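You operate a simulated robot arm through the tools that you are given. There is no shell and no other tool.

The job below is to be done with a simulated two-armed robot. You get a single attempt, and the scene is never put back.

## Task
With the folder locked off, wipe the smear off the top roller.
Fine: use the green pad, put it back and shut the guard. Set down upright: cleaning pad. What is to be rubbed or washed off counts as gone when no trace of it is left.

The check looks at the end state, three seconds after you hand in, the way a careful person would. Anything else that was tipped, shoved, dropped, spilled or broken makes it a failure.

## Robot
Two 6-joint arms with two-finger grippers on one trunk that stands fixed in place. Base frame: the origin is at the foot of the trunk, x ahead of it, y to its left, z up. Readings come in cm, degrees, newtons and seconds.
The left shoulder is at [3, 17.8, 121.3], the right one opposite. With the tool pointing down near the work surface each hand reaches from about 10 to 84 cm from the base axis, measured 20 degrees to its own side. Payload 2.54 kg a hand.
The tool frame of a hand sits at the grasp point between the pads (the TCP): z along the fingers, y along the line on which they close. The tips reach 3 cm beyond it. Largest opening 11.6 cm; the body of the gripper starts 9.5 cm behind the TCP.
Orientation is that of the tool frame in the base frame, as a unit quaternion [x, y, z, w]. With the fingers straight down and closing along the base's y, the tool's x points along the base's -x, its y along +y and its z along -z.

## Interface
- The arms move only by the tool nudge_tool. It takes "left_motion", "right_motion" or both (then of equal length, played together; a hand with none holds still); each is a list of rows, each a list of 3 entries, a list of its own where there are three numbers: the turn, a rotation vector about the base's x, y, z in degrees, then the shift along the base's x, y, z in cm, then the opening in per cent of the stroke, from 0 (shut) to 100 (fully open). In form: [[[rx, ry, rz], [tx, ty, tz], fingers], ...]. A call has 1 to 20 rows; each row shifts and turns the commanded pose from where the row before left it. Rows are played at 5 a second. More than 5 cm and 8.6 degrees between two rows, or a gripper value outside its range, and nothing of the call is played. Where a pose cannot be reached the arm comes as near as it can. A force on the tool above 90 N (or 10 N above the force at the start of the call, whichever is more), or a blocked arm, ends the call early, and 0.2 s more pass. Each finger travels about 15.3 cm/s and halts on what it meets, pressing with about 27 N; the grip force reading is that of the motor and also rises with nothing between the fingers. The clock runs only during rows and for 0.2 s after the last one: add rows that do not move to give the fingers time. The reply holds the time, the measured pose of the TCP, the force on the tool along the base axes, the opening and the grip force, in the units named above and with some noise, with the torque about the TCP (base axes, N m) and any sound that the robot's microphone picked up.
- Cameras (640 x 400 px; columns grow to the right, rows downward): "scene" is now at [4.83, 1.34, 193.76]; the picture's right is [0.15, -0.99, 0.00], its down [-0.73, -0.11, -0.67] and it looks along [0.66, 0.10, -0.74] (base axes); focal length 320 px, centre (320, 200). "left" rides on the left gripper at [6.9, 1.5, -12.2] in its tool frame; the picture's right is [-0.21, 0.98, 0.00], its down [-0.83, -0.18, -0.53] and it looks along [-0.52, -0.11, 0.85] (tool axes); focal length 251 px, centre (320, 200). "right" rides on the right gripper at [6.9, -1.5, -12.2] in its tool frame; the picture's right is [0.21, 0.98, 0.00], its down [-0.83, 0.18, -0.53] and it looks along [-0.52, 0.11, 0.85] (tool axes); focal length 251 px, centre (320, 200).
- camera(camera): a new picture of that camera. It takes no simulated time.
- lift_body(by): slides the trunk up (or, below 0, down) by that many cm; the arms and the scene camera ride with it, the base frame stays. It gives what a move gives, with no picture.
- head_to(pan, tilt): turns the head with the scene camera to pan (to the left, within 143 degrees either way) and tilt (down, from -29 to 69), counted from straight ahead of the robot. It gives what a move gives.
- locate(camera, pixels): for up to 12 pixels [column, row] of the newest picture of that camera ("zoom" is the newest enlarged one), the place [x, y, z] in the base frame of the surface seen there, good to about 0.3 cm. It takes no simulated time.
- close_up(camera, box): a new picture of the part [left, top, right, bottom] of that camera's present view, enlarged. It takes no simulated time.
- job_done(): hands the job in; it is judged then, once.

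Unless the task says otherwise, let go and move clear before handing in.

The tools are called after "Request:" as name(argument=value, ...) on one line, values as JSON. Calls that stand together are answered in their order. nudge_tool: Moves the arms, as the interface text tells. Its arguments: {"type":"object","properties":{"left_motion":{"type":"array","items":{"type":"array"}},"right_motion":{"type":"array","items":{"type":"array"}}},"required":[]} The other tools are called the same way: lift_body (by) slides the trunk up or down; head_to (pan, tilt) turns the head that bears the scene camera; camera (camera) takes a picture; locate (camera, pixels) gives the place of the surface under pixels of a picture; close_up (camera, box) takes an enlarged picture of a part of a camera's view; job_done () hands the job in.

At the start:

```text
time_s: 0.0
left_eef_pos: [50.59, 31.24, 149.95]
left_tool_rot: [0.0, 1.0, 0.0, 0.001]
left_wrist_force: [0.6, -0.3, 0.3]
left_ft_torque: [-0.01, 0.0, -0.01]
left_finger_gap: 11.59
left_finger_force: 0.1
right_eef_pos: [55.85, -3.64, 149.62]
right_tool_rot: [0.001, 1.0, -0.001, 0.001]
right_wrist_force: [-0.4, 0.5, 0.4]
right_ft_torque: [-0.02, 0.0, -0.04]
right_finger_gap: 11.58
right_finger_force: 0.1
trunk travel left (down, up): [-42.5, 11.5]
head pan, tilt: [8.9, 47.7]
```

scene: 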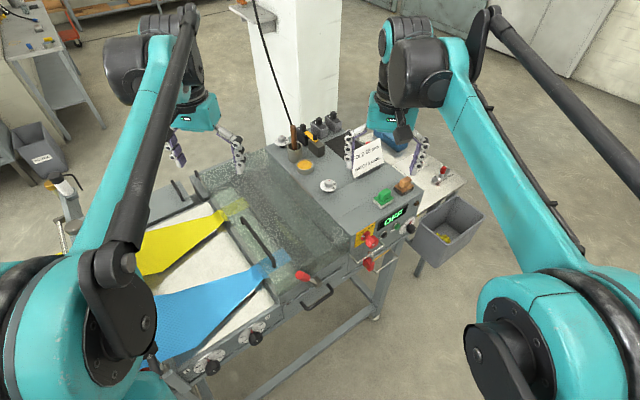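
right: 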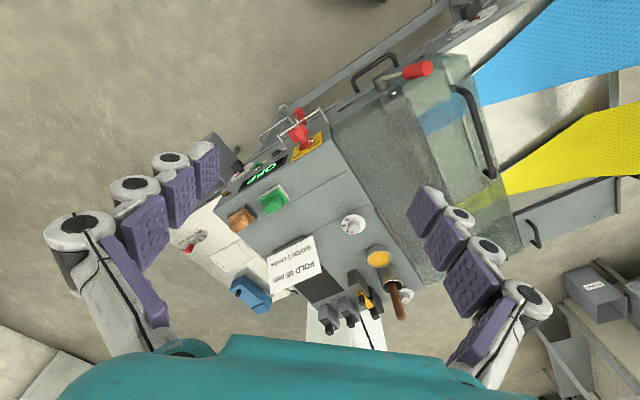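
left: 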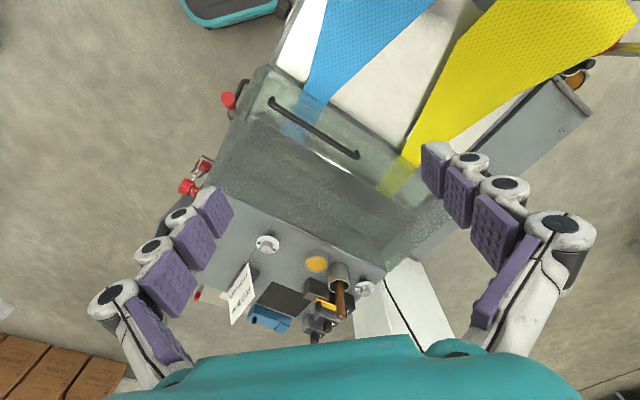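

The scene picture shows a folder machine with a transparent guard (around 260,190), a green pad (385,198), a brown block (403,185), a red isolator switch on a yellow plate (367,237) and a lit display (393,217). I will take enlarged pictures to understand the parts.

Request:
close_up(camera="scene", box=[330, 150, 490, 280])

Request:
close_up(camera="scene", box=[180, 120, 380, 320])

Request:
close_up(camera="right", box=[200, 40, 440, 320])

```text
3.08 times, centred on (410, 215) of scene
```

zoom: 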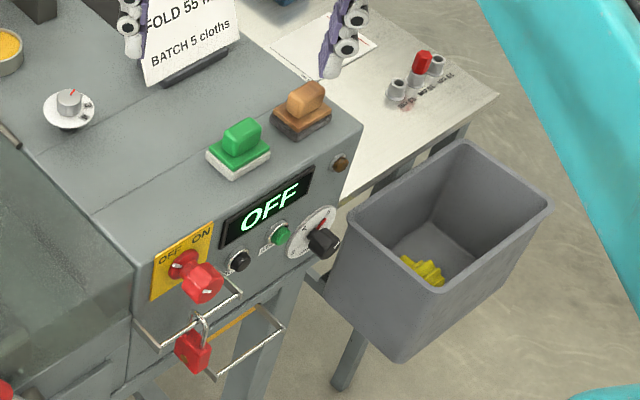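

```text
2.00 times, centred on (280, 220) of scene
```

zoom: 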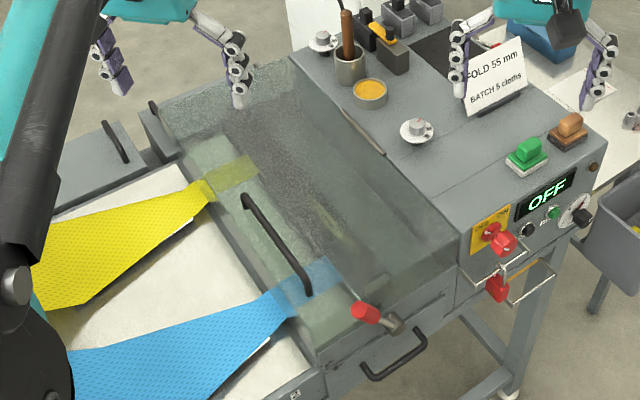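

```text
1.43 times, centred on (320, 180) of right
```

zoom: 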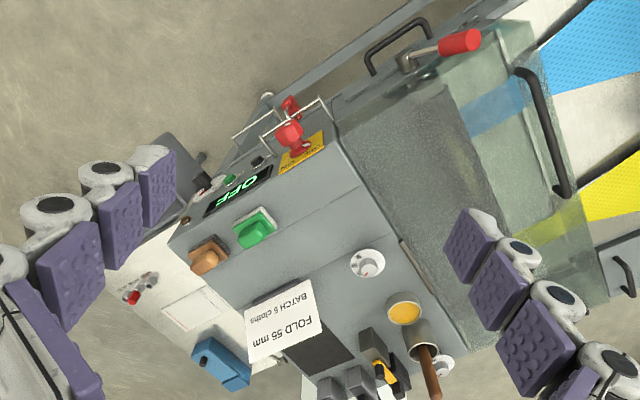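

The display reads OFF and a red padlock hangs near the isolator at (367,262). I need finer views of the switch, the padlock and the guard.

Request:
close_up(camera="scene", box=[350, 215, 410, 280])

Request:
close_up(camera="scene", box=[365, 170, 425, 215])

Request:
close_up(camera="scene", box=[180, 140, 300, 220])

Request:
close_up(camera="scene", box=[230, 200, 350, 310])

Request:
close_up(camera="scene", box=[270, 110, 350, 200])

```text
6.15 times, centred on (380, 248) of scene
```

zoom: 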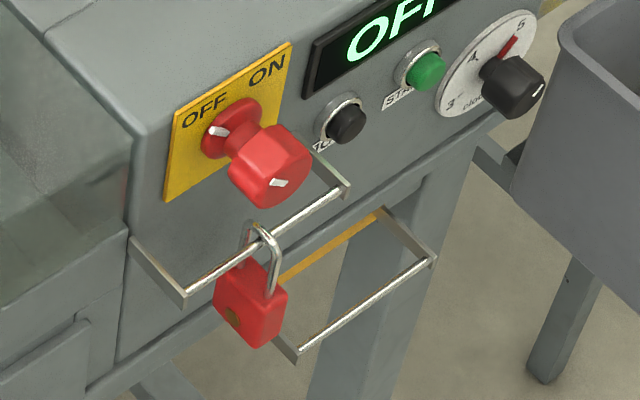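

```text
8.89 times, centred on (395, 192) of scene
```

zoom: 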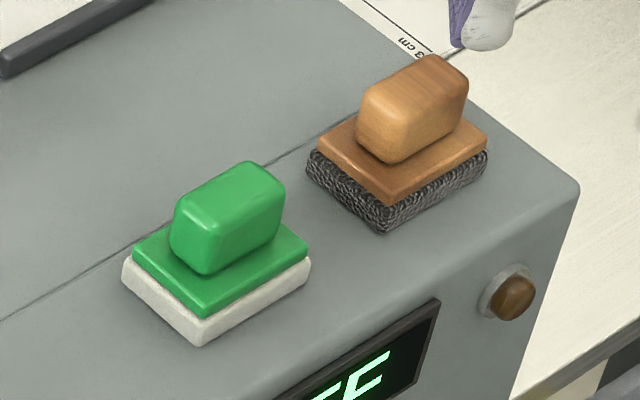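

```text
5.00 times, centred on (240, 180) of scene
```

zoom: 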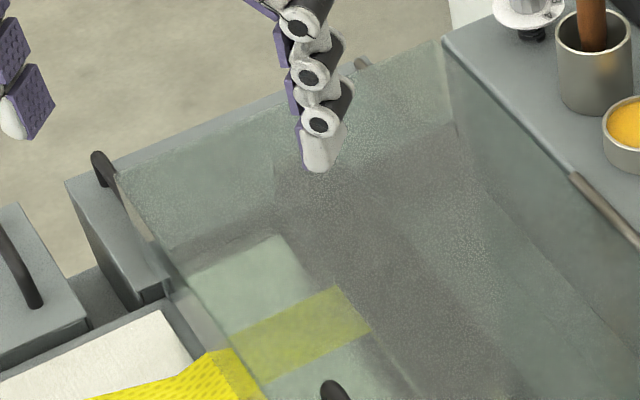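

```text
3.64 times, centred on (290, 255) of scene
```

zoom: 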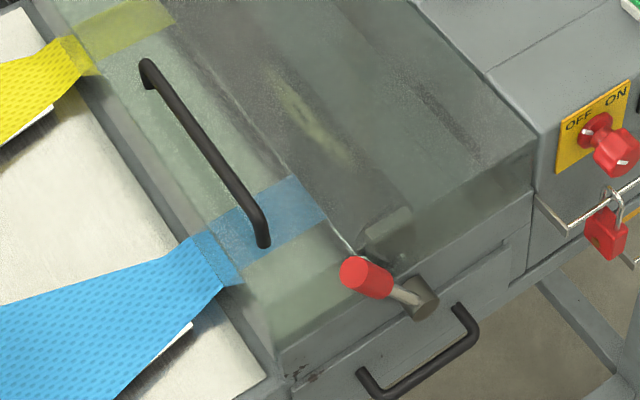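

```text
4.44 times, centred on (310, 155) of scene
```

zoom: 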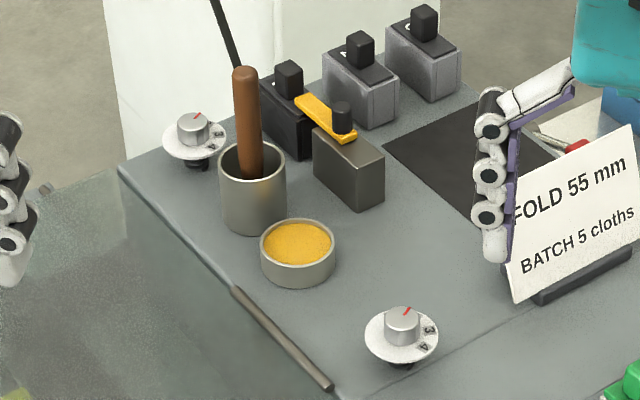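

The isolator plate reads OFF/ON with a red knob, a padlock hanging on the upper wire rail, and the smear shows through the guard near (318,120 in the 4th zoom), i.e. scene (320,~235). I'll locate the key features.

Request:
camera(camera="scene")

Request:
locate(camera="scene", pixels=[[385, 193], [379, 203], [392, 199], [403, 184], [370, 241], [367, 262], [362, 230], [350, 236], [302, 276], [318, 292], [245, 220], [275, 262]])

Request:
locate(camera="scene", pixels=[[268, 148], [200, 173], [270, 300], [350, 233], [327, 185], [430, 180], [412, 215], [305, 165], [295, 140], [280, 240], [314, 238], [325, 233]])

```text
taken
```

scene: 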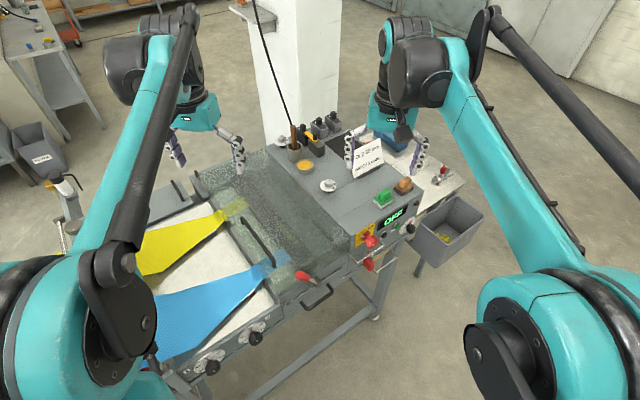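

```text
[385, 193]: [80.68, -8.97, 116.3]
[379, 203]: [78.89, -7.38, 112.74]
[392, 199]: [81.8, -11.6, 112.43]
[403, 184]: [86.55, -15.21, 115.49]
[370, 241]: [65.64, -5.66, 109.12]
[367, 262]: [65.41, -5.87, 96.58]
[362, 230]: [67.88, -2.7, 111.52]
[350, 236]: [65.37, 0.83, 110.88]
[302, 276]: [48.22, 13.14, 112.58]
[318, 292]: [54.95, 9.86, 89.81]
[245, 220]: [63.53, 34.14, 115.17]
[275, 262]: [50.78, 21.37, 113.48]
```

```text
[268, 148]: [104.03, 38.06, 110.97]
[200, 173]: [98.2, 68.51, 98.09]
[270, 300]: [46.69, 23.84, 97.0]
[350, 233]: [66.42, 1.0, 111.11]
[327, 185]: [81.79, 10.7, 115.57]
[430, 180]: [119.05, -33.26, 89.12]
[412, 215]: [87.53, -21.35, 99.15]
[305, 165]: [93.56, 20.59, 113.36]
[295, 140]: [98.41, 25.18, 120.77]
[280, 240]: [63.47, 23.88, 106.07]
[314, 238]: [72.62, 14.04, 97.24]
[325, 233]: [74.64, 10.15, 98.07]
```

Through the guard the locate reads the roller at about z 97, and the console top at z≈111–112. I'll zoom tighter on the isolator, lever, rod at the console edge, and the smear.

Request:
close_up(camera="scene", box=[356, 222, 388, 242])

Request:
close_up(camera="scene", box=[354, 244, 398, 276])

Request:
close_up(camera="scene", box=[290, 255, 346, 290])

Request:
close_up(camera="scene", box=[285, 200, 349, 260])

Request:
close_up(camera="scene", box=[285, 165, 345, 205])

Request:
close_up(camera="right", box=[260, 90, 360, 170])

Request:
close_up(camera="right", box=[320, 40, 500, 260])

```text
16.00 times, centred on (372, 232) of scene
```

zoom: 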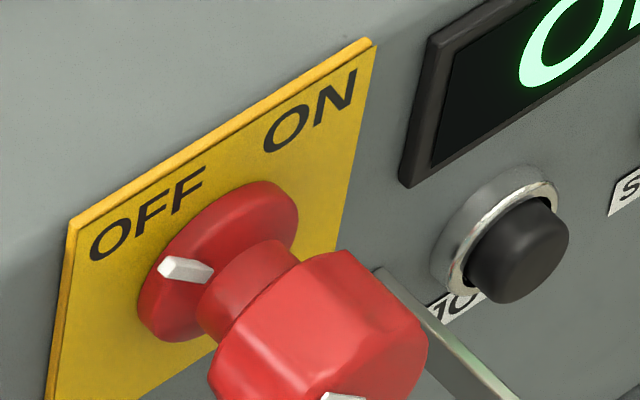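

```text
12.50 times, centred on (376, 260) of scene
```

zoom: 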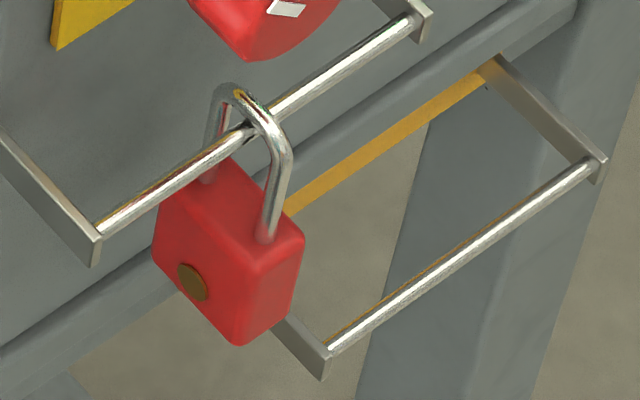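

```text
11.43 times, centred on (318, 272) of scene
```

zoom: 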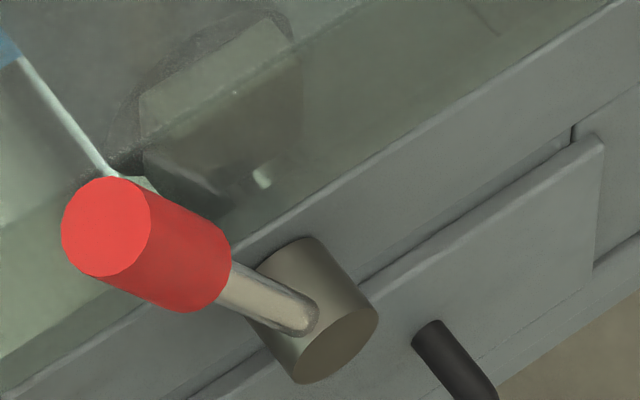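

```text
6.67 times, centred on (317, 230) of scene
```

zoom: 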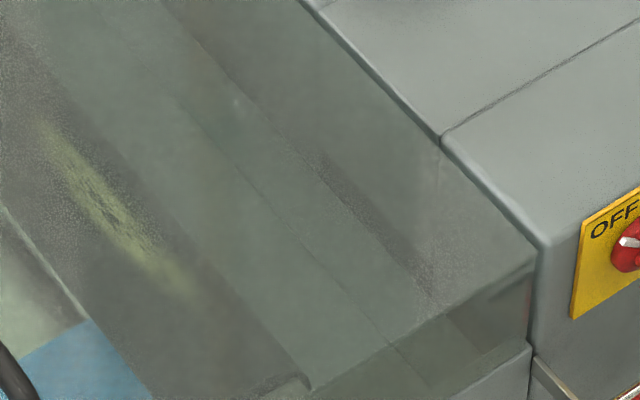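

```text
10.00 times, centred on (315, 185) of scene
```

zoom: 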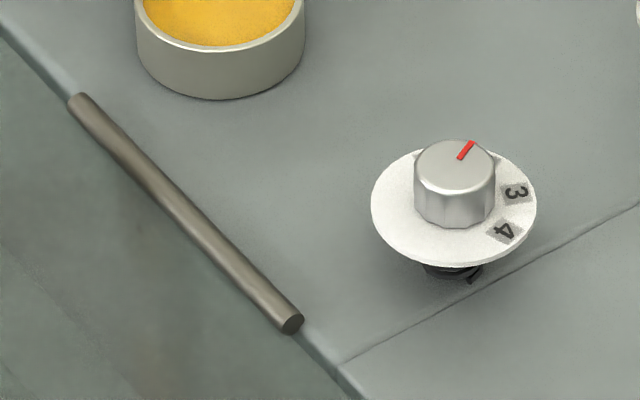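

```text
5.00 times, centred on (310, 130) of right
```

zoom: 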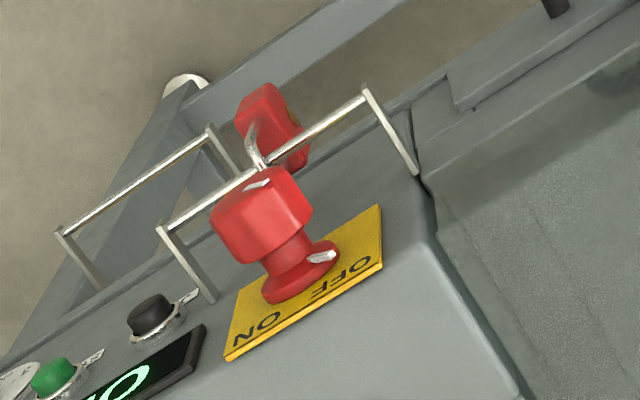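

```text
1.82 times, centred on (410, 150) of right
```

zoom: 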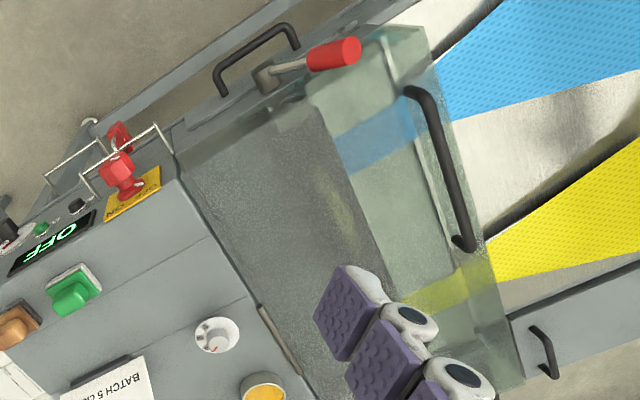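

The isolator's white pointer aims at OFF and the padlock hangs on the upper wire rail, with a second empty rail and a yellow strip below it. I want a frontal view of that panel, so I move the right hand back and tilt its camera towards the panel.

Request:
nudge_tool(right_motion=[[[0, -7.5, 0], [-0.76, -1.88, -3.84], 100], [[0, -7.5, 0], [-0.76, -1.88, -3.84], 100], [[0, -7.5, 0], [-0.76, -1.88, -3.84], 100], [[0, -7.5, 0], [-0.76, -1.88, -3.84], 100], [[0, 0, 7], [-0.76, -1.88, -3.84], 100], [[0, 0, 7], [-0.76, -1.88, -3.84], 100], [[0, 0, 7], [-0.76, -1.88, -3.84], 100], [[0, 0, 7], [-0.76, -1.88, -3.84], 100], [[0, 0, 7], [-0.76, -1.88, -3.84], 100], [[0, 0, 0], [0, 0, 0], 100]])

Request:
camera(camera="right")

Request:
camera(camera="scene")

```text
time_s: 2.2
left_eef_pos: [50.41, 31.42, 149.92]
left_tool_rot: [0.0, 1.0, 0.001, 0.0]
left_wrist_force: [-0.4, 0.5, 0.6]
left_ft_torque: [-0.04, -0.06, 0.03]
left_finger_gap: 11.63
left_finger_force: 0.1
right_eef_pos: [48.95, -20.4, 115.16]
right_tool_rot: [-0.29, 0.921, 0.077, 0.247]
right_wrist_force: [0.0, 0.5, 0.1]
right_ft_torque: [-0.03, 0.0, -0.02]
right_finger_gap: 11.61
right_finger_force: 0.1
trunk travel left (down, up): [-42.5, 11.5]
head pan, tilt: [8.9, 47.7]
```

```text
taken
```

right: 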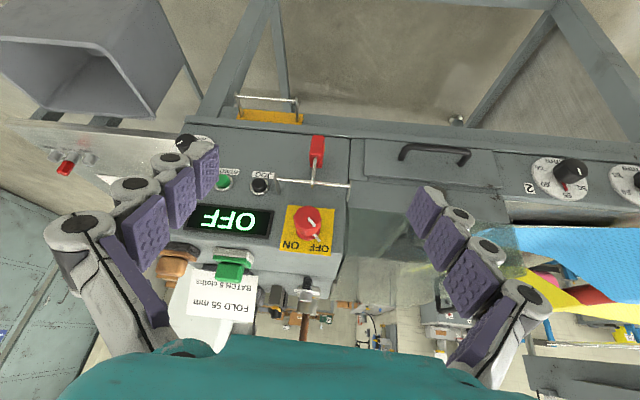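

```text
taken
```

scene: 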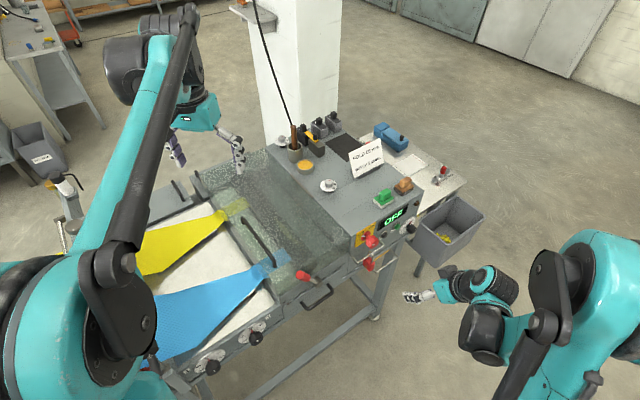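

The right camera now views the front panel upside down, with the isolator at (310,222), padlock at (316,152) and the lower yellow-backed rail at (270,108). I'll enlarge these areas.

Request:
close_up(camera="right", box=[210, 80, 370, 190])

Request:
close_up(camera="right", box=[260, 120, 360, 270])

Request:
close_up(camera="right", box=[340, 120, 540, 300])

Request:
close_up(camera="scene", box=[330, 110, 470, 220])

Request:
locate(camera="right", pixels=[[310, 220], [316, 150], [316, 135], [345, 184], [300, 181], [270, 118], [270, 100], [231, 268], [176, 265], [345, 145], [340, 280], [255, 215]])

```text
3.64 times, centred on (290, 135) of right
```

zoom: 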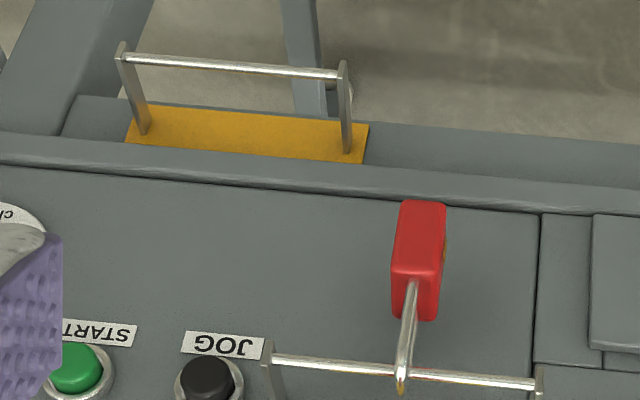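

```text
2.67 times, centred on (310, 195) of right
```

zoom: 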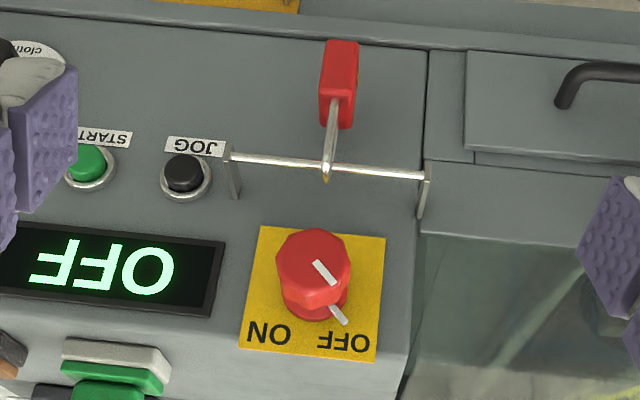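

```text
2.22 times, centred on (440, 210) of right
```

zoom: 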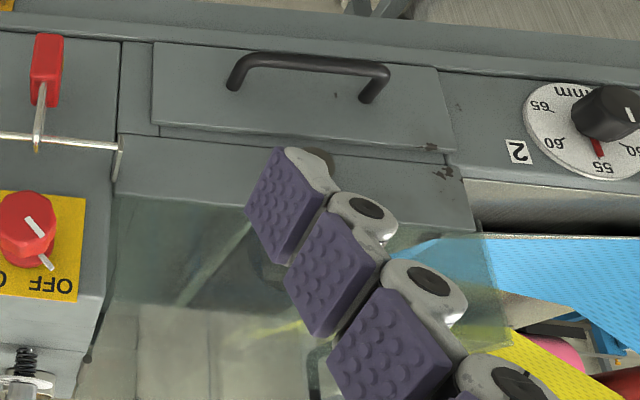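

```text
3.64 times, centred on (400, 165) of scene
```

zoom: 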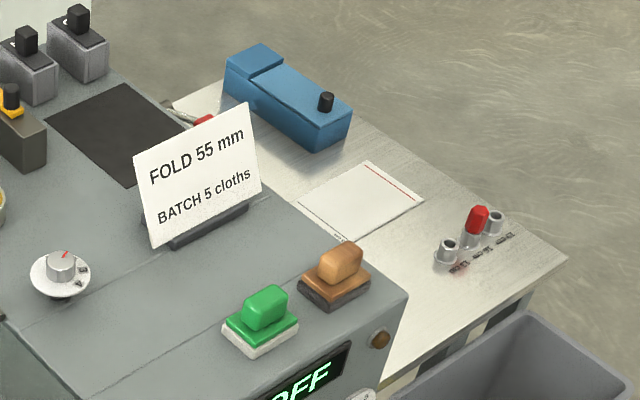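

```text
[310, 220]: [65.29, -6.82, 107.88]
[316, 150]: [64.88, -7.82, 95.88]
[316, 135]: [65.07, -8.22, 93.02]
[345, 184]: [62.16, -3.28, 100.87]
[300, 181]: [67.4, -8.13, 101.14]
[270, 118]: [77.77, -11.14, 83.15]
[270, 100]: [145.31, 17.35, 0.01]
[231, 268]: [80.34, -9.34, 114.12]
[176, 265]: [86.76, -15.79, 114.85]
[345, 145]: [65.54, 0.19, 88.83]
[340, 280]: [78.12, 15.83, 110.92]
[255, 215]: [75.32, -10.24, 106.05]
```

The isolator pointer is clearly on OFF and the padlock hangs on the rail right below it. I need to know whether the padlock's shackle is closed, and whether the yellow plate bears text, so I zoom further.

Request:
close_up(camera="right", box=[300, 130, 332, 200])

Request:
close_up(camera="scene", box=[358, 245, 382, 262])

Request:
close_up(camera="right", box=[230, 85, 310, 130])

Request:
close_up(camera="right", box=[280, 195, 340, 265])

```text
5.71 times, centred on (316, 165) of right
```

zoom: 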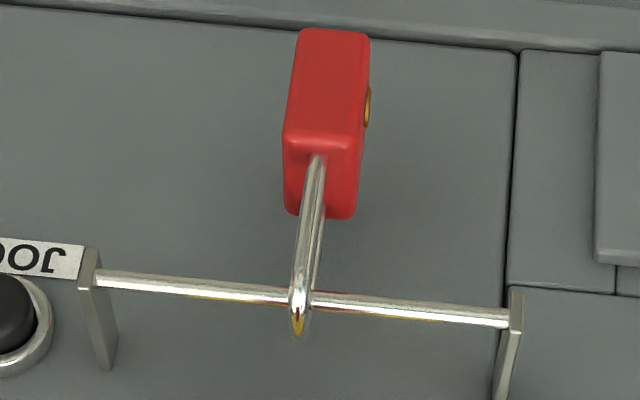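

```text
16.00 times, centred on (370, 254) of scene
```

zoom: 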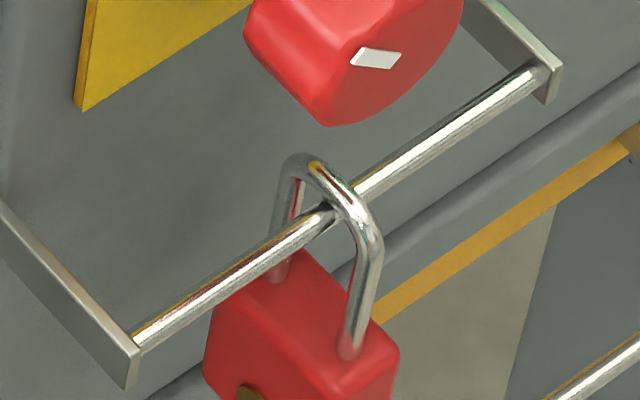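

```text
8.00 times, centred on (270, 108) of right
```

zoom: 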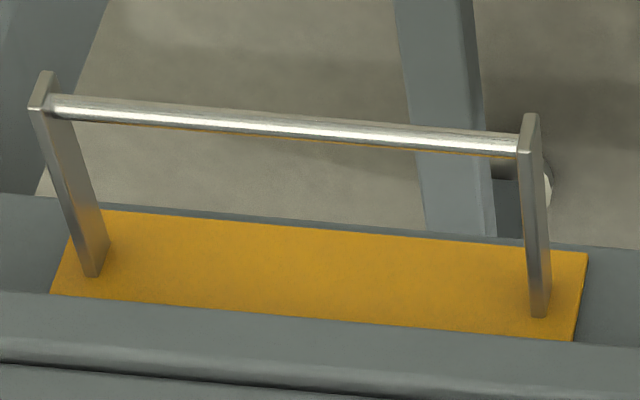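

```text
5.71 times, centred on (310, 230) of right
```

zoom: 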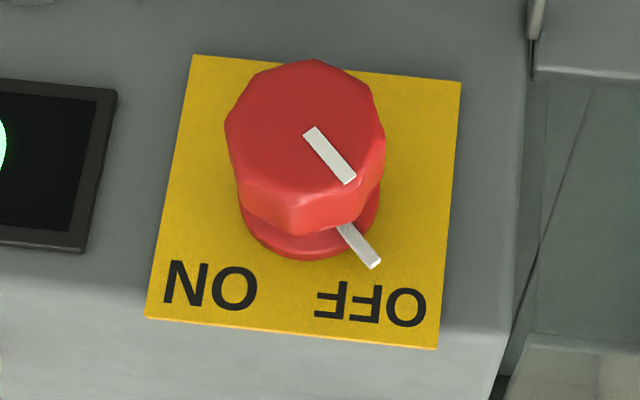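

The padlock's shackle is closed round the rail at the isolator, the switch points to OFF and the display says OFF, so the folder is locked off. Now I study the guard, its hinge and the red lever with the left camera and locate.

Request:
camera(camera="left")

Request:
close_up(camera="left", box=[170, 70, 450, 290])

Request:
close_up(camera="left", box=[180, 70, 320, 180])

Request:
close_up(camera="left", box=[280, 200, 420, 310])

Request:
locate(camera="scene", pixels=[[293, 175], [314, 197], [303, 185], [240, 208], [247, 225], [268, 255], [277, 264], [310, 278], [318, 284], [296, 271], [346, 240], [300, 213]])

```text
taken
```

left: 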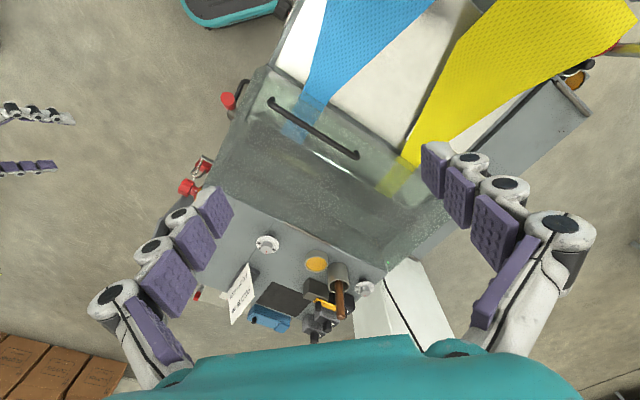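

```text
1.82 times, centred on (310, 180) of left
```

zoom: 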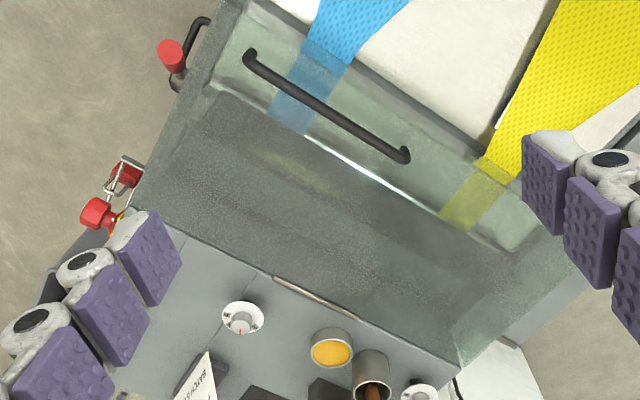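

```text
3.64 times, centred on (250, 125) of left
```

zoom: 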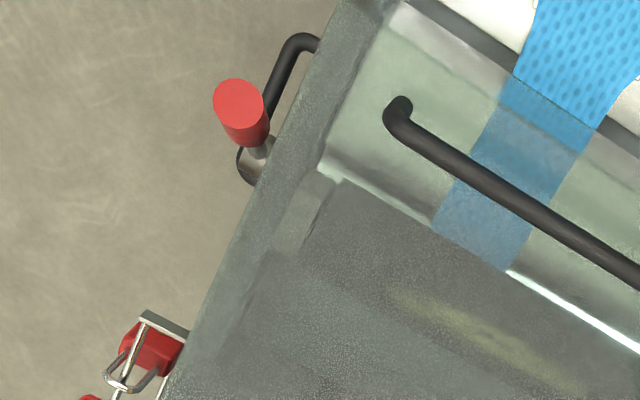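

```text
3.64 times, centred on (350, 255) of left
```

zoom: 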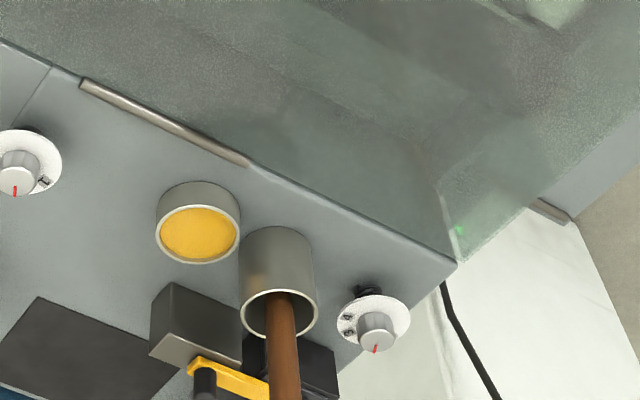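

```text
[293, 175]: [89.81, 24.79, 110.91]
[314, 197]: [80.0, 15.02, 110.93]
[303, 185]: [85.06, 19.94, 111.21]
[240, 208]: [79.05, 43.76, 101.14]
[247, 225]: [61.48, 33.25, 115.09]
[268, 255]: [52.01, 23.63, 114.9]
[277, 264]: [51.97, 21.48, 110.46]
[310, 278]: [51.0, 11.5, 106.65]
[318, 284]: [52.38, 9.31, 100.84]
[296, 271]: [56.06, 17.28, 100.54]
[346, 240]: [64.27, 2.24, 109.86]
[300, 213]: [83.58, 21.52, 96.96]
```

The guard hinges on the console-edge rod ((80,15,111)–(90,25,111)) and its black handle is at about (57,28,115). Now I locate the smear and the surroundings more exactly.

Request:
close_up(camera="scene", box=[260, 205, 310, 255])

Request:
locate(camera="scene", pixels=[[276, 219], [281, 226], [286, 232], [292, 238], [298, 244], [270, 214], [304, 252], [280, 222], [283, 236], [264, 206], [310, 258], [295, 228]])

Request:
locate(camera="scene", pixels=[[293, 127], [294, 135], [282, 140], [311, 133], [328, 182], [305, 165], [367, 160], [365, 175], [240, 215], [256, 235], [196, 170], [262, 150]])

```text
8.00 times, centred on (285, 230) of scene
```

zoom: 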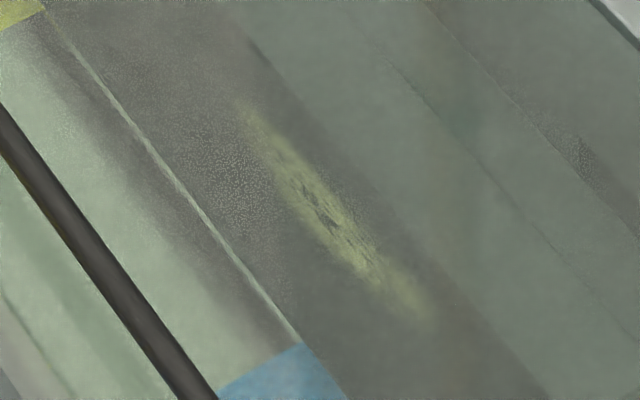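

```text
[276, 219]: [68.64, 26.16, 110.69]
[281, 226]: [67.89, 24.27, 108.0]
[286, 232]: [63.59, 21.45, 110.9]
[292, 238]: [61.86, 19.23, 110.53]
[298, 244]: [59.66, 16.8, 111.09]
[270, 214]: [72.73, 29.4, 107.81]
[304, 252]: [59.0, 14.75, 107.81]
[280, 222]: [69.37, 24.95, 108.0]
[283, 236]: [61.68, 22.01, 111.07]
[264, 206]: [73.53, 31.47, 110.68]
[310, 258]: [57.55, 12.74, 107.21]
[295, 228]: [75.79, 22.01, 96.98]
```

```text
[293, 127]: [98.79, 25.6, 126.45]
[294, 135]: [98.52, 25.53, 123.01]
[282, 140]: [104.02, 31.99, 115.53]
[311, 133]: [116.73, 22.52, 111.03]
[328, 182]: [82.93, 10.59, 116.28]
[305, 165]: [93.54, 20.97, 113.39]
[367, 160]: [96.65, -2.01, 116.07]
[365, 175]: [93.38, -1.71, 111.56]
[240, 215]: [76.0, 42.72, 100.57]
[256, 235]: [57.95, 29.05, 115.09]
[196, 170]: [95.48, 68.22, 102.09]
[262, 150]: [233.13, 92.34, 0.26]
```

The smear lies on the roller at about z 108, from roughly (61,17) to (71,27), and the guard's handle bar is at z≈114.5 above a plate at z≈110.9. I'll bring the left hand to a horizontal grasp pose pointing towards the handle, tilting it well clear first.

Request:
nudge_tool(left_motion=[[[0, 0, 7.5], [-0.38, 0.9, -1.67], 28], [[0, 0, 7.5], [-0.38, 0.9, -1.67], 28], [[0, 0, 7.5], [-0.38, 0.9, -1.67], 28], [[0, 0, 7.5], [-0.38, 0.9, -1.67], 28], [[0, 0, 7.5], [-0.38, 0.9, -1.67], 28], [[0, 0, 7.5], [-0.38, 0.9, -1.67], 28], [[-5.785, -5.785, 0], [0, 0, -1.36], 28], [[-5.785, -5.785, 0], [0, 0, -1.36], 28], [[-5.785, -5.785, 0], [0, 0, -1.36], 28], [[-5.785, -5.785, 0], [0, 0, -1.36], 28], [[-5.785, -5.785, 0], [0, 0, -1.36], 28], [[-5.785, -5.785, 0], [0, 0, -1.36], 28], [[-5.785, -5.785, 0], [0, 0, -1.36], 28], [[-5.785, -5.785, 0], [0, 0, -1.36], 28], [[-5.785, -5.785, 0], [0, 0, -1.36], 28], [[-5.785, -5.785, 0], [0, 0, -1.36], 28], [[-5.785, -5.785, 0], [0, 0, -1.36], 28], [[0, 0, 0], [0, 0, 0], 28]])

Request:
camera(camera="scene")

Request:
camera(camera="left")

```text
time_s: 5.6
left_eef_pos: [48.82, 36.74, 134.37]
left_tool_rot: [-0.297, 0.725, -0.567, 0.255]
left_wrist_force: [-1.7, -0.5, -0.3]
left_ft_torque: [0.01, -0.01, 0.13]
left_finger_gap: 3.25
left_finger_force: 0.0
right_eef_pos: [47.56, -25.12, 115.47]
right_tool_rot: [-0.29, 0.916, 0.097, 0.258]
right_wrist_force: [1.5, 0.3, -0.1]
right_ft_torque: [-0.18, 0.15, -0.05]
right_finger_gap: 11.58
right_finger_force: 0.1
trunk travel left (down, up): [-42.5, 11.5]
head pan, tilt: [8.9, 47.7]
stopped in row 16 (left hand): the arm was blocked; the commanded pose is now the measured one
```

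```text
taken
```

scene: 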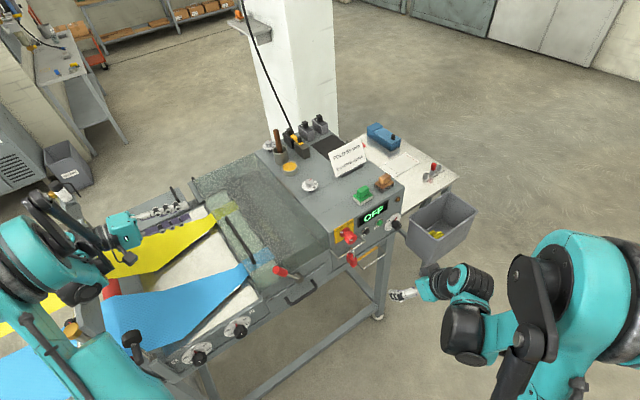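

```text
taken
```

left: 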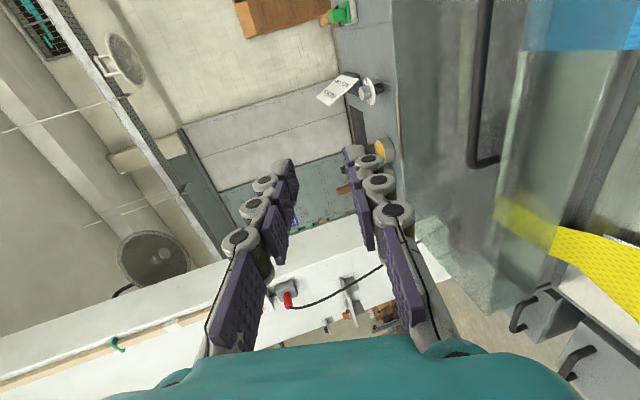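

The left arm was blocked in row 16, and the whole scene picture has shifted (display now at (375,215) instead of (393,217)), with the right hand also displaced. I need to check what moved by relocating known points.

Request:
locate(camera="scene", pixels=[[362, 192], [384, 178], [346, 236], [349, 258], [327, 231], [278, 270], [222, 215], [250, 258], [289, 165], [310, 185], [250, 150], [390, 203]])

Request:
close_up(camera="scene", box=[0, 170, 300, 400])

Request:
nudge_tool(right_motion=[[[0, 0, 0], [0, 0, 0], 100]])

```text
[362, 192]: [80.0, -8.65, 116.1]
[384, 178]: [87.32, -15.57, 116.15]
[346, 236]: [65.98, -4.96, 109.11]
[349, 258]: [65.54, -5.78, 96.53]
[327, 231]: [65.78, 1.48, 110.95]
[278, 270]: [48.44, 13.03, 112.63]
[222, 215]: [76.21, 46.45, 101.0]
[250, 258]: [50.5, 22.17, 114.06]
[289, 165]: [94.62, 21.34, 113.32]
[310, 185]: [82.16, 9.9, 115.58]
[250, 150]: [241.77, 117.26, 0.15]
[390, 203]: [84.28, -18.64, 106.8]
```

```text
1.74 times, centred on (150, 285) of scene
```

zoom: 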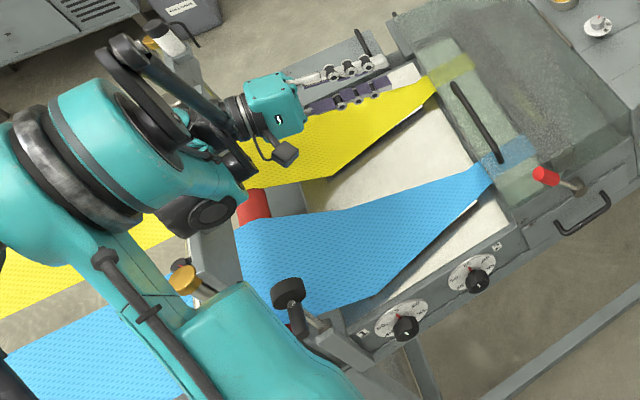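

```text
time_s: 5.9
left_eef_pos: [48.68, 39.12, 137.27]
left_tool_rot: [-0.285, 0.713, -0.597, 0.233]
left_wrist_force: [-1.3, -0.6, 0.5]
left_ft_torque: [0.07, 0.01, 0.11]
left_finger_gap: 3.25
left_finger_force: 0.0
right_eef_pos: [49.0, -27.66, 116.37]
right_tool_rot: [-0.276, 0.915, 0.042, 0.29]
right_wrist_force: [1.9, -0.1, -0.1]
right_ft_torque: [-0.09, 0.2, 0.06]
right_finger_gap: 11.6
right_finger_force: 0.2
trunk travel left (down, up): [-42.5, 11.5]
head pan, tilt: [8.9, 47.7]
stopped in row 1 (right hand): the arm was blocked; the commanded pose is now the measured one
```

Machine points still locate to the same coordinates, so the machine has not moved; rather my robot's body or camera shifted as both arms report being blocked. I take fresh pictures to see what the arms touch.

Request:
camera(camera="scene")

Request:
camera(camera="right")

Request:
camera(camera="left")

```text
taken
```

scene: 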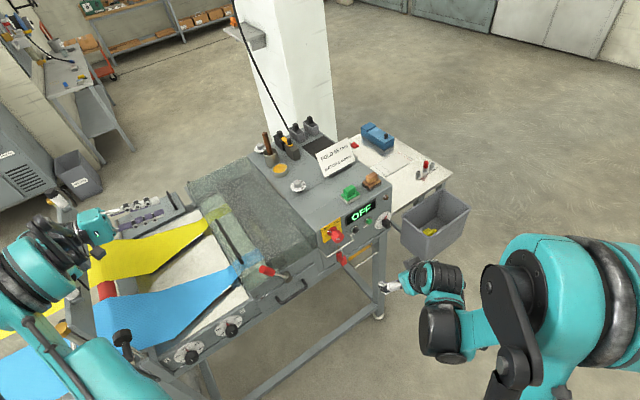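

```text
taken
```

right: 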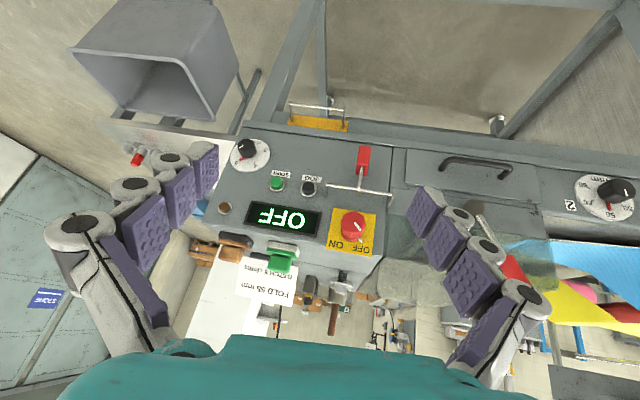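

```text
taken
```

left: 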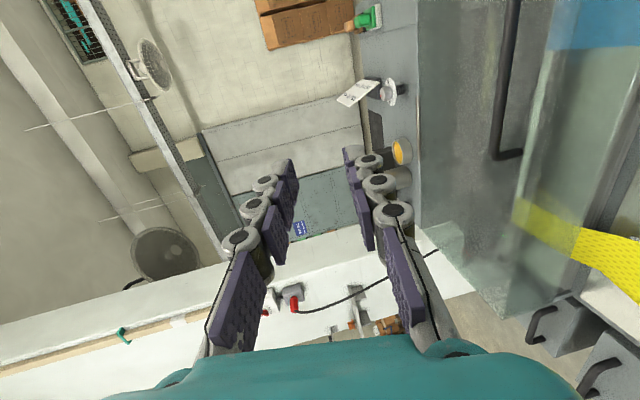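

The view keeps shifting as the left upper arm presses on something at the outfeed end (scene (90,340)); the robot's body is being pushed. I'll back the left hand out along the way it came.

Request:
nudge_tool(left_motion=[[[5.785, 5.785, 0], [0, 0, 1.36], 28], [[5.785, 5.785, 0], [0, 0, 1.36], 28], [[5.785, 5.785, 0], [0, 0, 1.36], 28], [[5.785, 5.785, 0], [0, 0, 1.36], 28]])

Request:
camera(camera="scene")

```text
time_s: 6.3
left_eef_pos: [47.29, 48.87, 136.5]
left_tool_rot: [-0.264, 0.698, -0.643, 0.173]
left_wrist_force: [-99.7, -285.6, 68.1]
left_ft_torque: [6.38, 6.12, 33.68]
left_finger_gap: 3.25
left_finger_force: 0.0
right_eef_pos: [49.55, -20.0, 117.41]
right_tool_rot: [-0.28, 0.911, -0.019, 0.303]
right_wrist_force: [-1.7, 4.8, 0.5]
right_ft_torque: [-0.46, -0.14, -0.37]
right_finger_gap: 11.52
right_finger_force: 0.0
trunk travel left (down, up): [-42.5, 11.5]
head pan, tilt: [8.9, 47.7]
stopped in row 1 (left hand): the arm was blocked; the commanded pose is now the measured one
```

```text
taken
```

scene: 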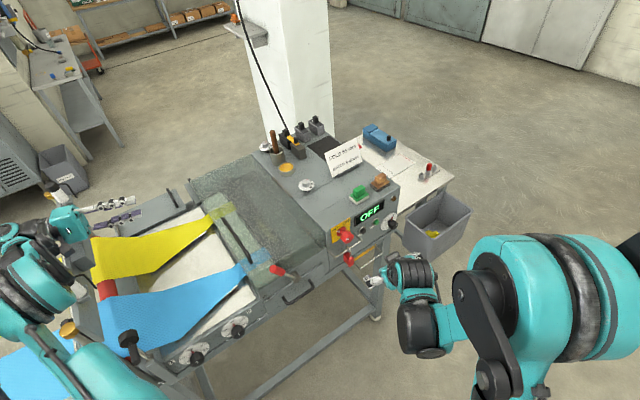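

The left wrist shows a large force (−286 N in y) and the hand jumped 10 cm sideways, so the hand seems jammed against a part of its own arm or a nearby post. I look closely before moving anything more.

Request:
close_up(camera="scene", box=[0, 180, 240, 400])

Request:
camera(camera="left")

Request:
camera(camera="right")

Request:
locate(camera="scene", pixels=[[358, 190], [70, 222], [40, 270], [30, 235], [100, 370], [20, 330], [125, 340], [70, 330], [45, 350], [150, 385], [342, 233], [105, 285]])

```text
1.82 times, centred on (120, 290) of scene
```

zoom: 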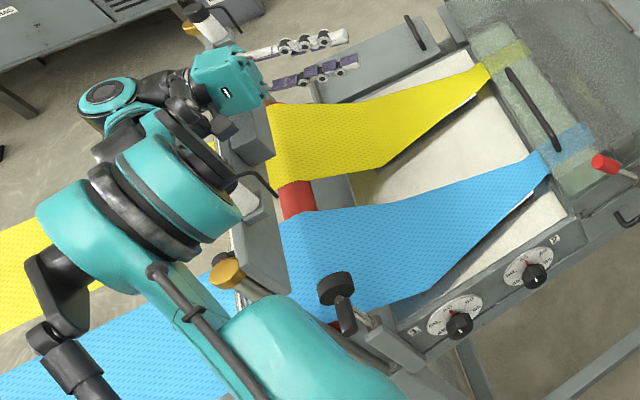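

```text
taken
```

left: 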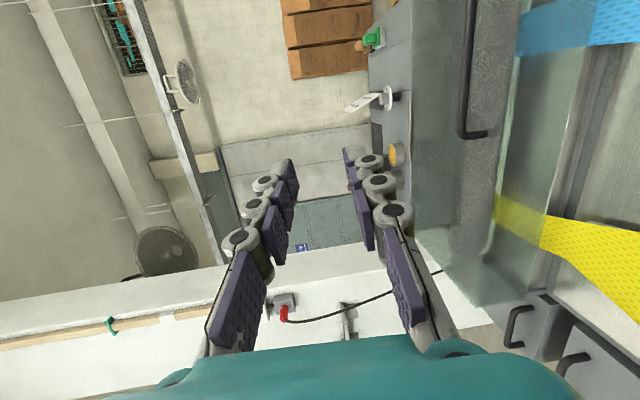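

```text
taken
```

right: 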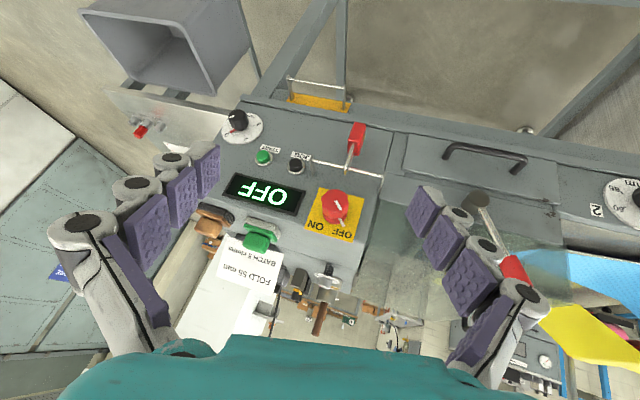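

```text
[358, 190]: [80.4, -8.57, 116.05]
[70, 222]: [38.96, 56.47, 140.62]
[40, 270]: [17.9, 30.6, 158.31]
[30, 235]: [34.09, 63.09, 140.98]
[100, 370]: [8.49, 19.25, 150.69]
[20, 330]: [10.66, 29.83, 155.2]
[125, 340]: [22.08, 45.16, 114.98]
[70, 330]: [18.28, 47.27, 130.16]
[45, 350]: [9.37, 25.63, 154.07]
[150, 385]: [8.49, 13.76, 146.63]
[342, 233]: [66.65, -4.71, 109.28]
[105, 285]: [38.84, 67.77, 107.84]
```

Nothing outside seems to touch the left fingers in its picture, while the robot body sways. I'll hold still briefly with both arms to see whether things settle.

Request:
nudge_tool(left_motion=[[[0, 0, 0], [0, 0, 0], 28], [[0, 0, 0], [0, 0, 0], 28], [[0, 0, 0], [0, 0, 0], 28]], right_motion=[[[0, 0, 0], [0, 0, 0], 100], [[0, 0, 0], [0, 0, 0], 100], [[0, 0, 0], [0, 0, 0], 100]])

Request:
camera(camera="scene")

```text
time_s: 6.6
left_eef_pos: [46.8, 50.06, 139.97]
left_tool_rot: [-0.294, 0.685, -0.636, 0.198]
left_wrist_force: [-2.8, -1.8, 3.7]
left_ft_torque: [0.32, 0.22, 0.4]
left_finger_gap: 3.26
left_finger_force: 0.1
right_eef_pos: [52.33, -19.39, 116.88]
right_tool_rot: [-0.298, 0.909, -0.026, 0.29]
right_wrist_force: [2.4, -2.0, -0.5]
right_ft_torque: [0.15, 0.25, 0.15]
right_finger_gap: 11.59
right_finger_force: 0.1
trunk travel left (down, up): [-42.5, 11.5]
head pan, tilt: [8.9, 47.7]
stopped in row 1 (left hand): the arm was blocked; the commanded pose is now the measured one
```

```text
taken
```

scene: 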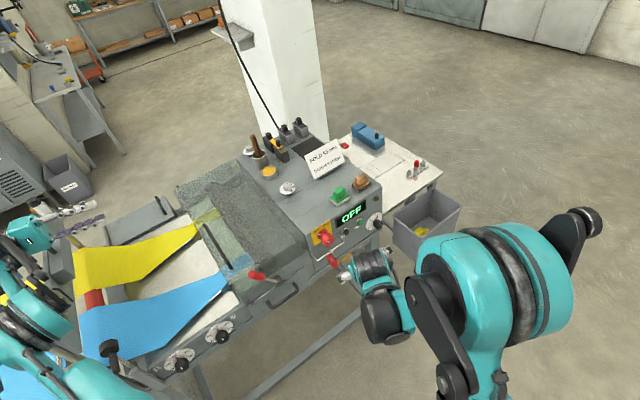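

The body keeps swaying and the hands drift, with the left arm still blocked. I'll look closely at the left arm's surroundings before any further motion.

Request:
close_up(camera="scene", box=[0, 180, 180, 400])

Request:
locate(camera="scene", pixels=[[32, 235], [40, 209], [60, 212], [15, 280], [40, 320], [110, 348], [60, 270], [25, 265], [80, 385], [340, 190], [370, 268], [358, 295]])

Request:
camera(camera="left")

Request:
close_up(camera="scene", box=[300, 180, 640, 400])

```text
1.82 times, centred on (90, 290) of scene
```

zoom: 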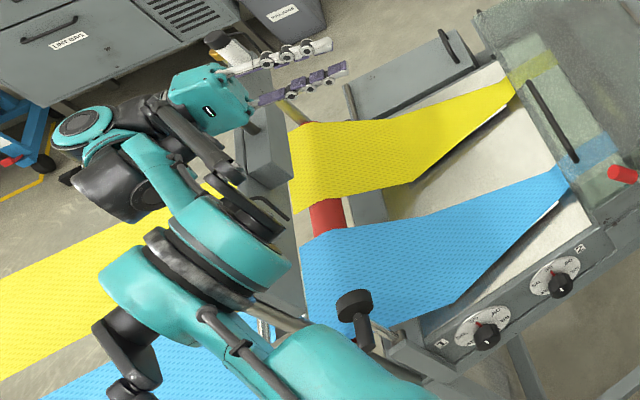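

```text
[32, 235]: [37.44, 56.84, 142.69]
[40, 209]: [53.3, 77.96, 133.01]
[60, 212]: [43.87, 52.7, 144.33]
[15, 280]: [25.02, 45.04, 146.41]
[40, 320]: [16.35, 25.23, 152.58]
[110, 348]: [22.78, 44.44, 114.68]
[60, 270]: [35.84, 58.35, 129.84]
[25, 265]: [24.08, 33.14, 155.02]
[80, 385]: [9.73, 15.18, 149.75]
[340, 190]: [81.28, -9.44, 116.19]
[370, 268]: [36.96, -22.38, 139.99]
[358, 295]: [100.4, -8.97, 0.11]
```

```text
taken
```

left: 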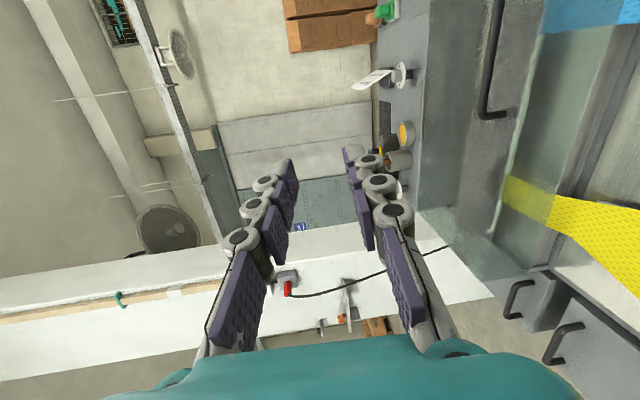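

```text
1.82 times, centred on (470, 290) of scene
```

zoom: 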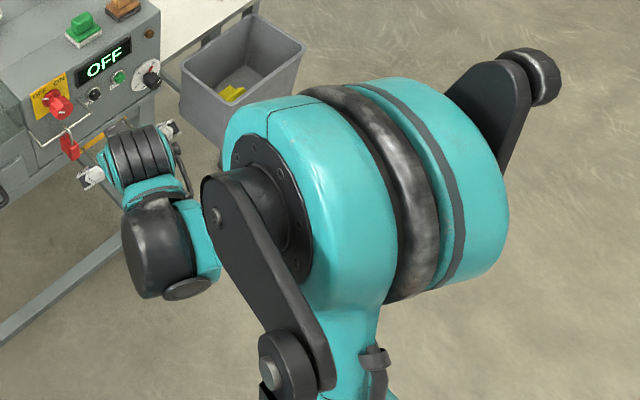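

The near orange-capped post at about (18,47,130) sits right at my left forearm (25,45,146), so the forearm is hooked against it and pushes my body round. I'll free it by raising the left hand, moving it forward-right and un-tilting.

Request:
nudge_tool(left_motion=[[[5.785, 5.785, 0], [2.0, -1.5, 4.0], 28], [[5.785, 5.785, 0], [2.0, -1.5, 4.0], 28], [[5.785, 5.785, 0], [1.0, -1.5, 4.0], 28]])

Request:
camera(camera="scene")

```text
time_s: 6.9
left_eef_pos: [48.08, 72.51, 132.07]
left_tool_rot: [0.318, -0.624, 0.694, -0.167]
left_wrist_force: [12.0, -0.3, 25.7]
left_ft_torque: [1.55, 1.21, -1.04]
left_finger_gap: 1.24
left_finger_force: 0.0
right_eef_pos: [53.46, 3.34, 115.41]
right_tool_rot: [-0.317, 0.902, -0.133, 0.262]
right_wrist_force: [-2.5, 9.2, 1.9]
right_ft_torque: [-0.85, -0.21, -0.54]
right_finger_gap: 11.57
right_finger_force: 0.1
trunk travel left (down, up): [-42.5, 11.5]
head pan, tilt: [8.9, 47.7]
stopped in row 1 (left hand): the arm was blocked; the commanded pose is now the measured one
```

```text
taken
```

scene: 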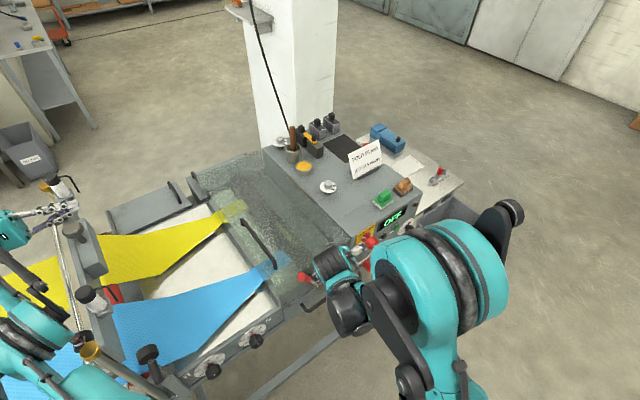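

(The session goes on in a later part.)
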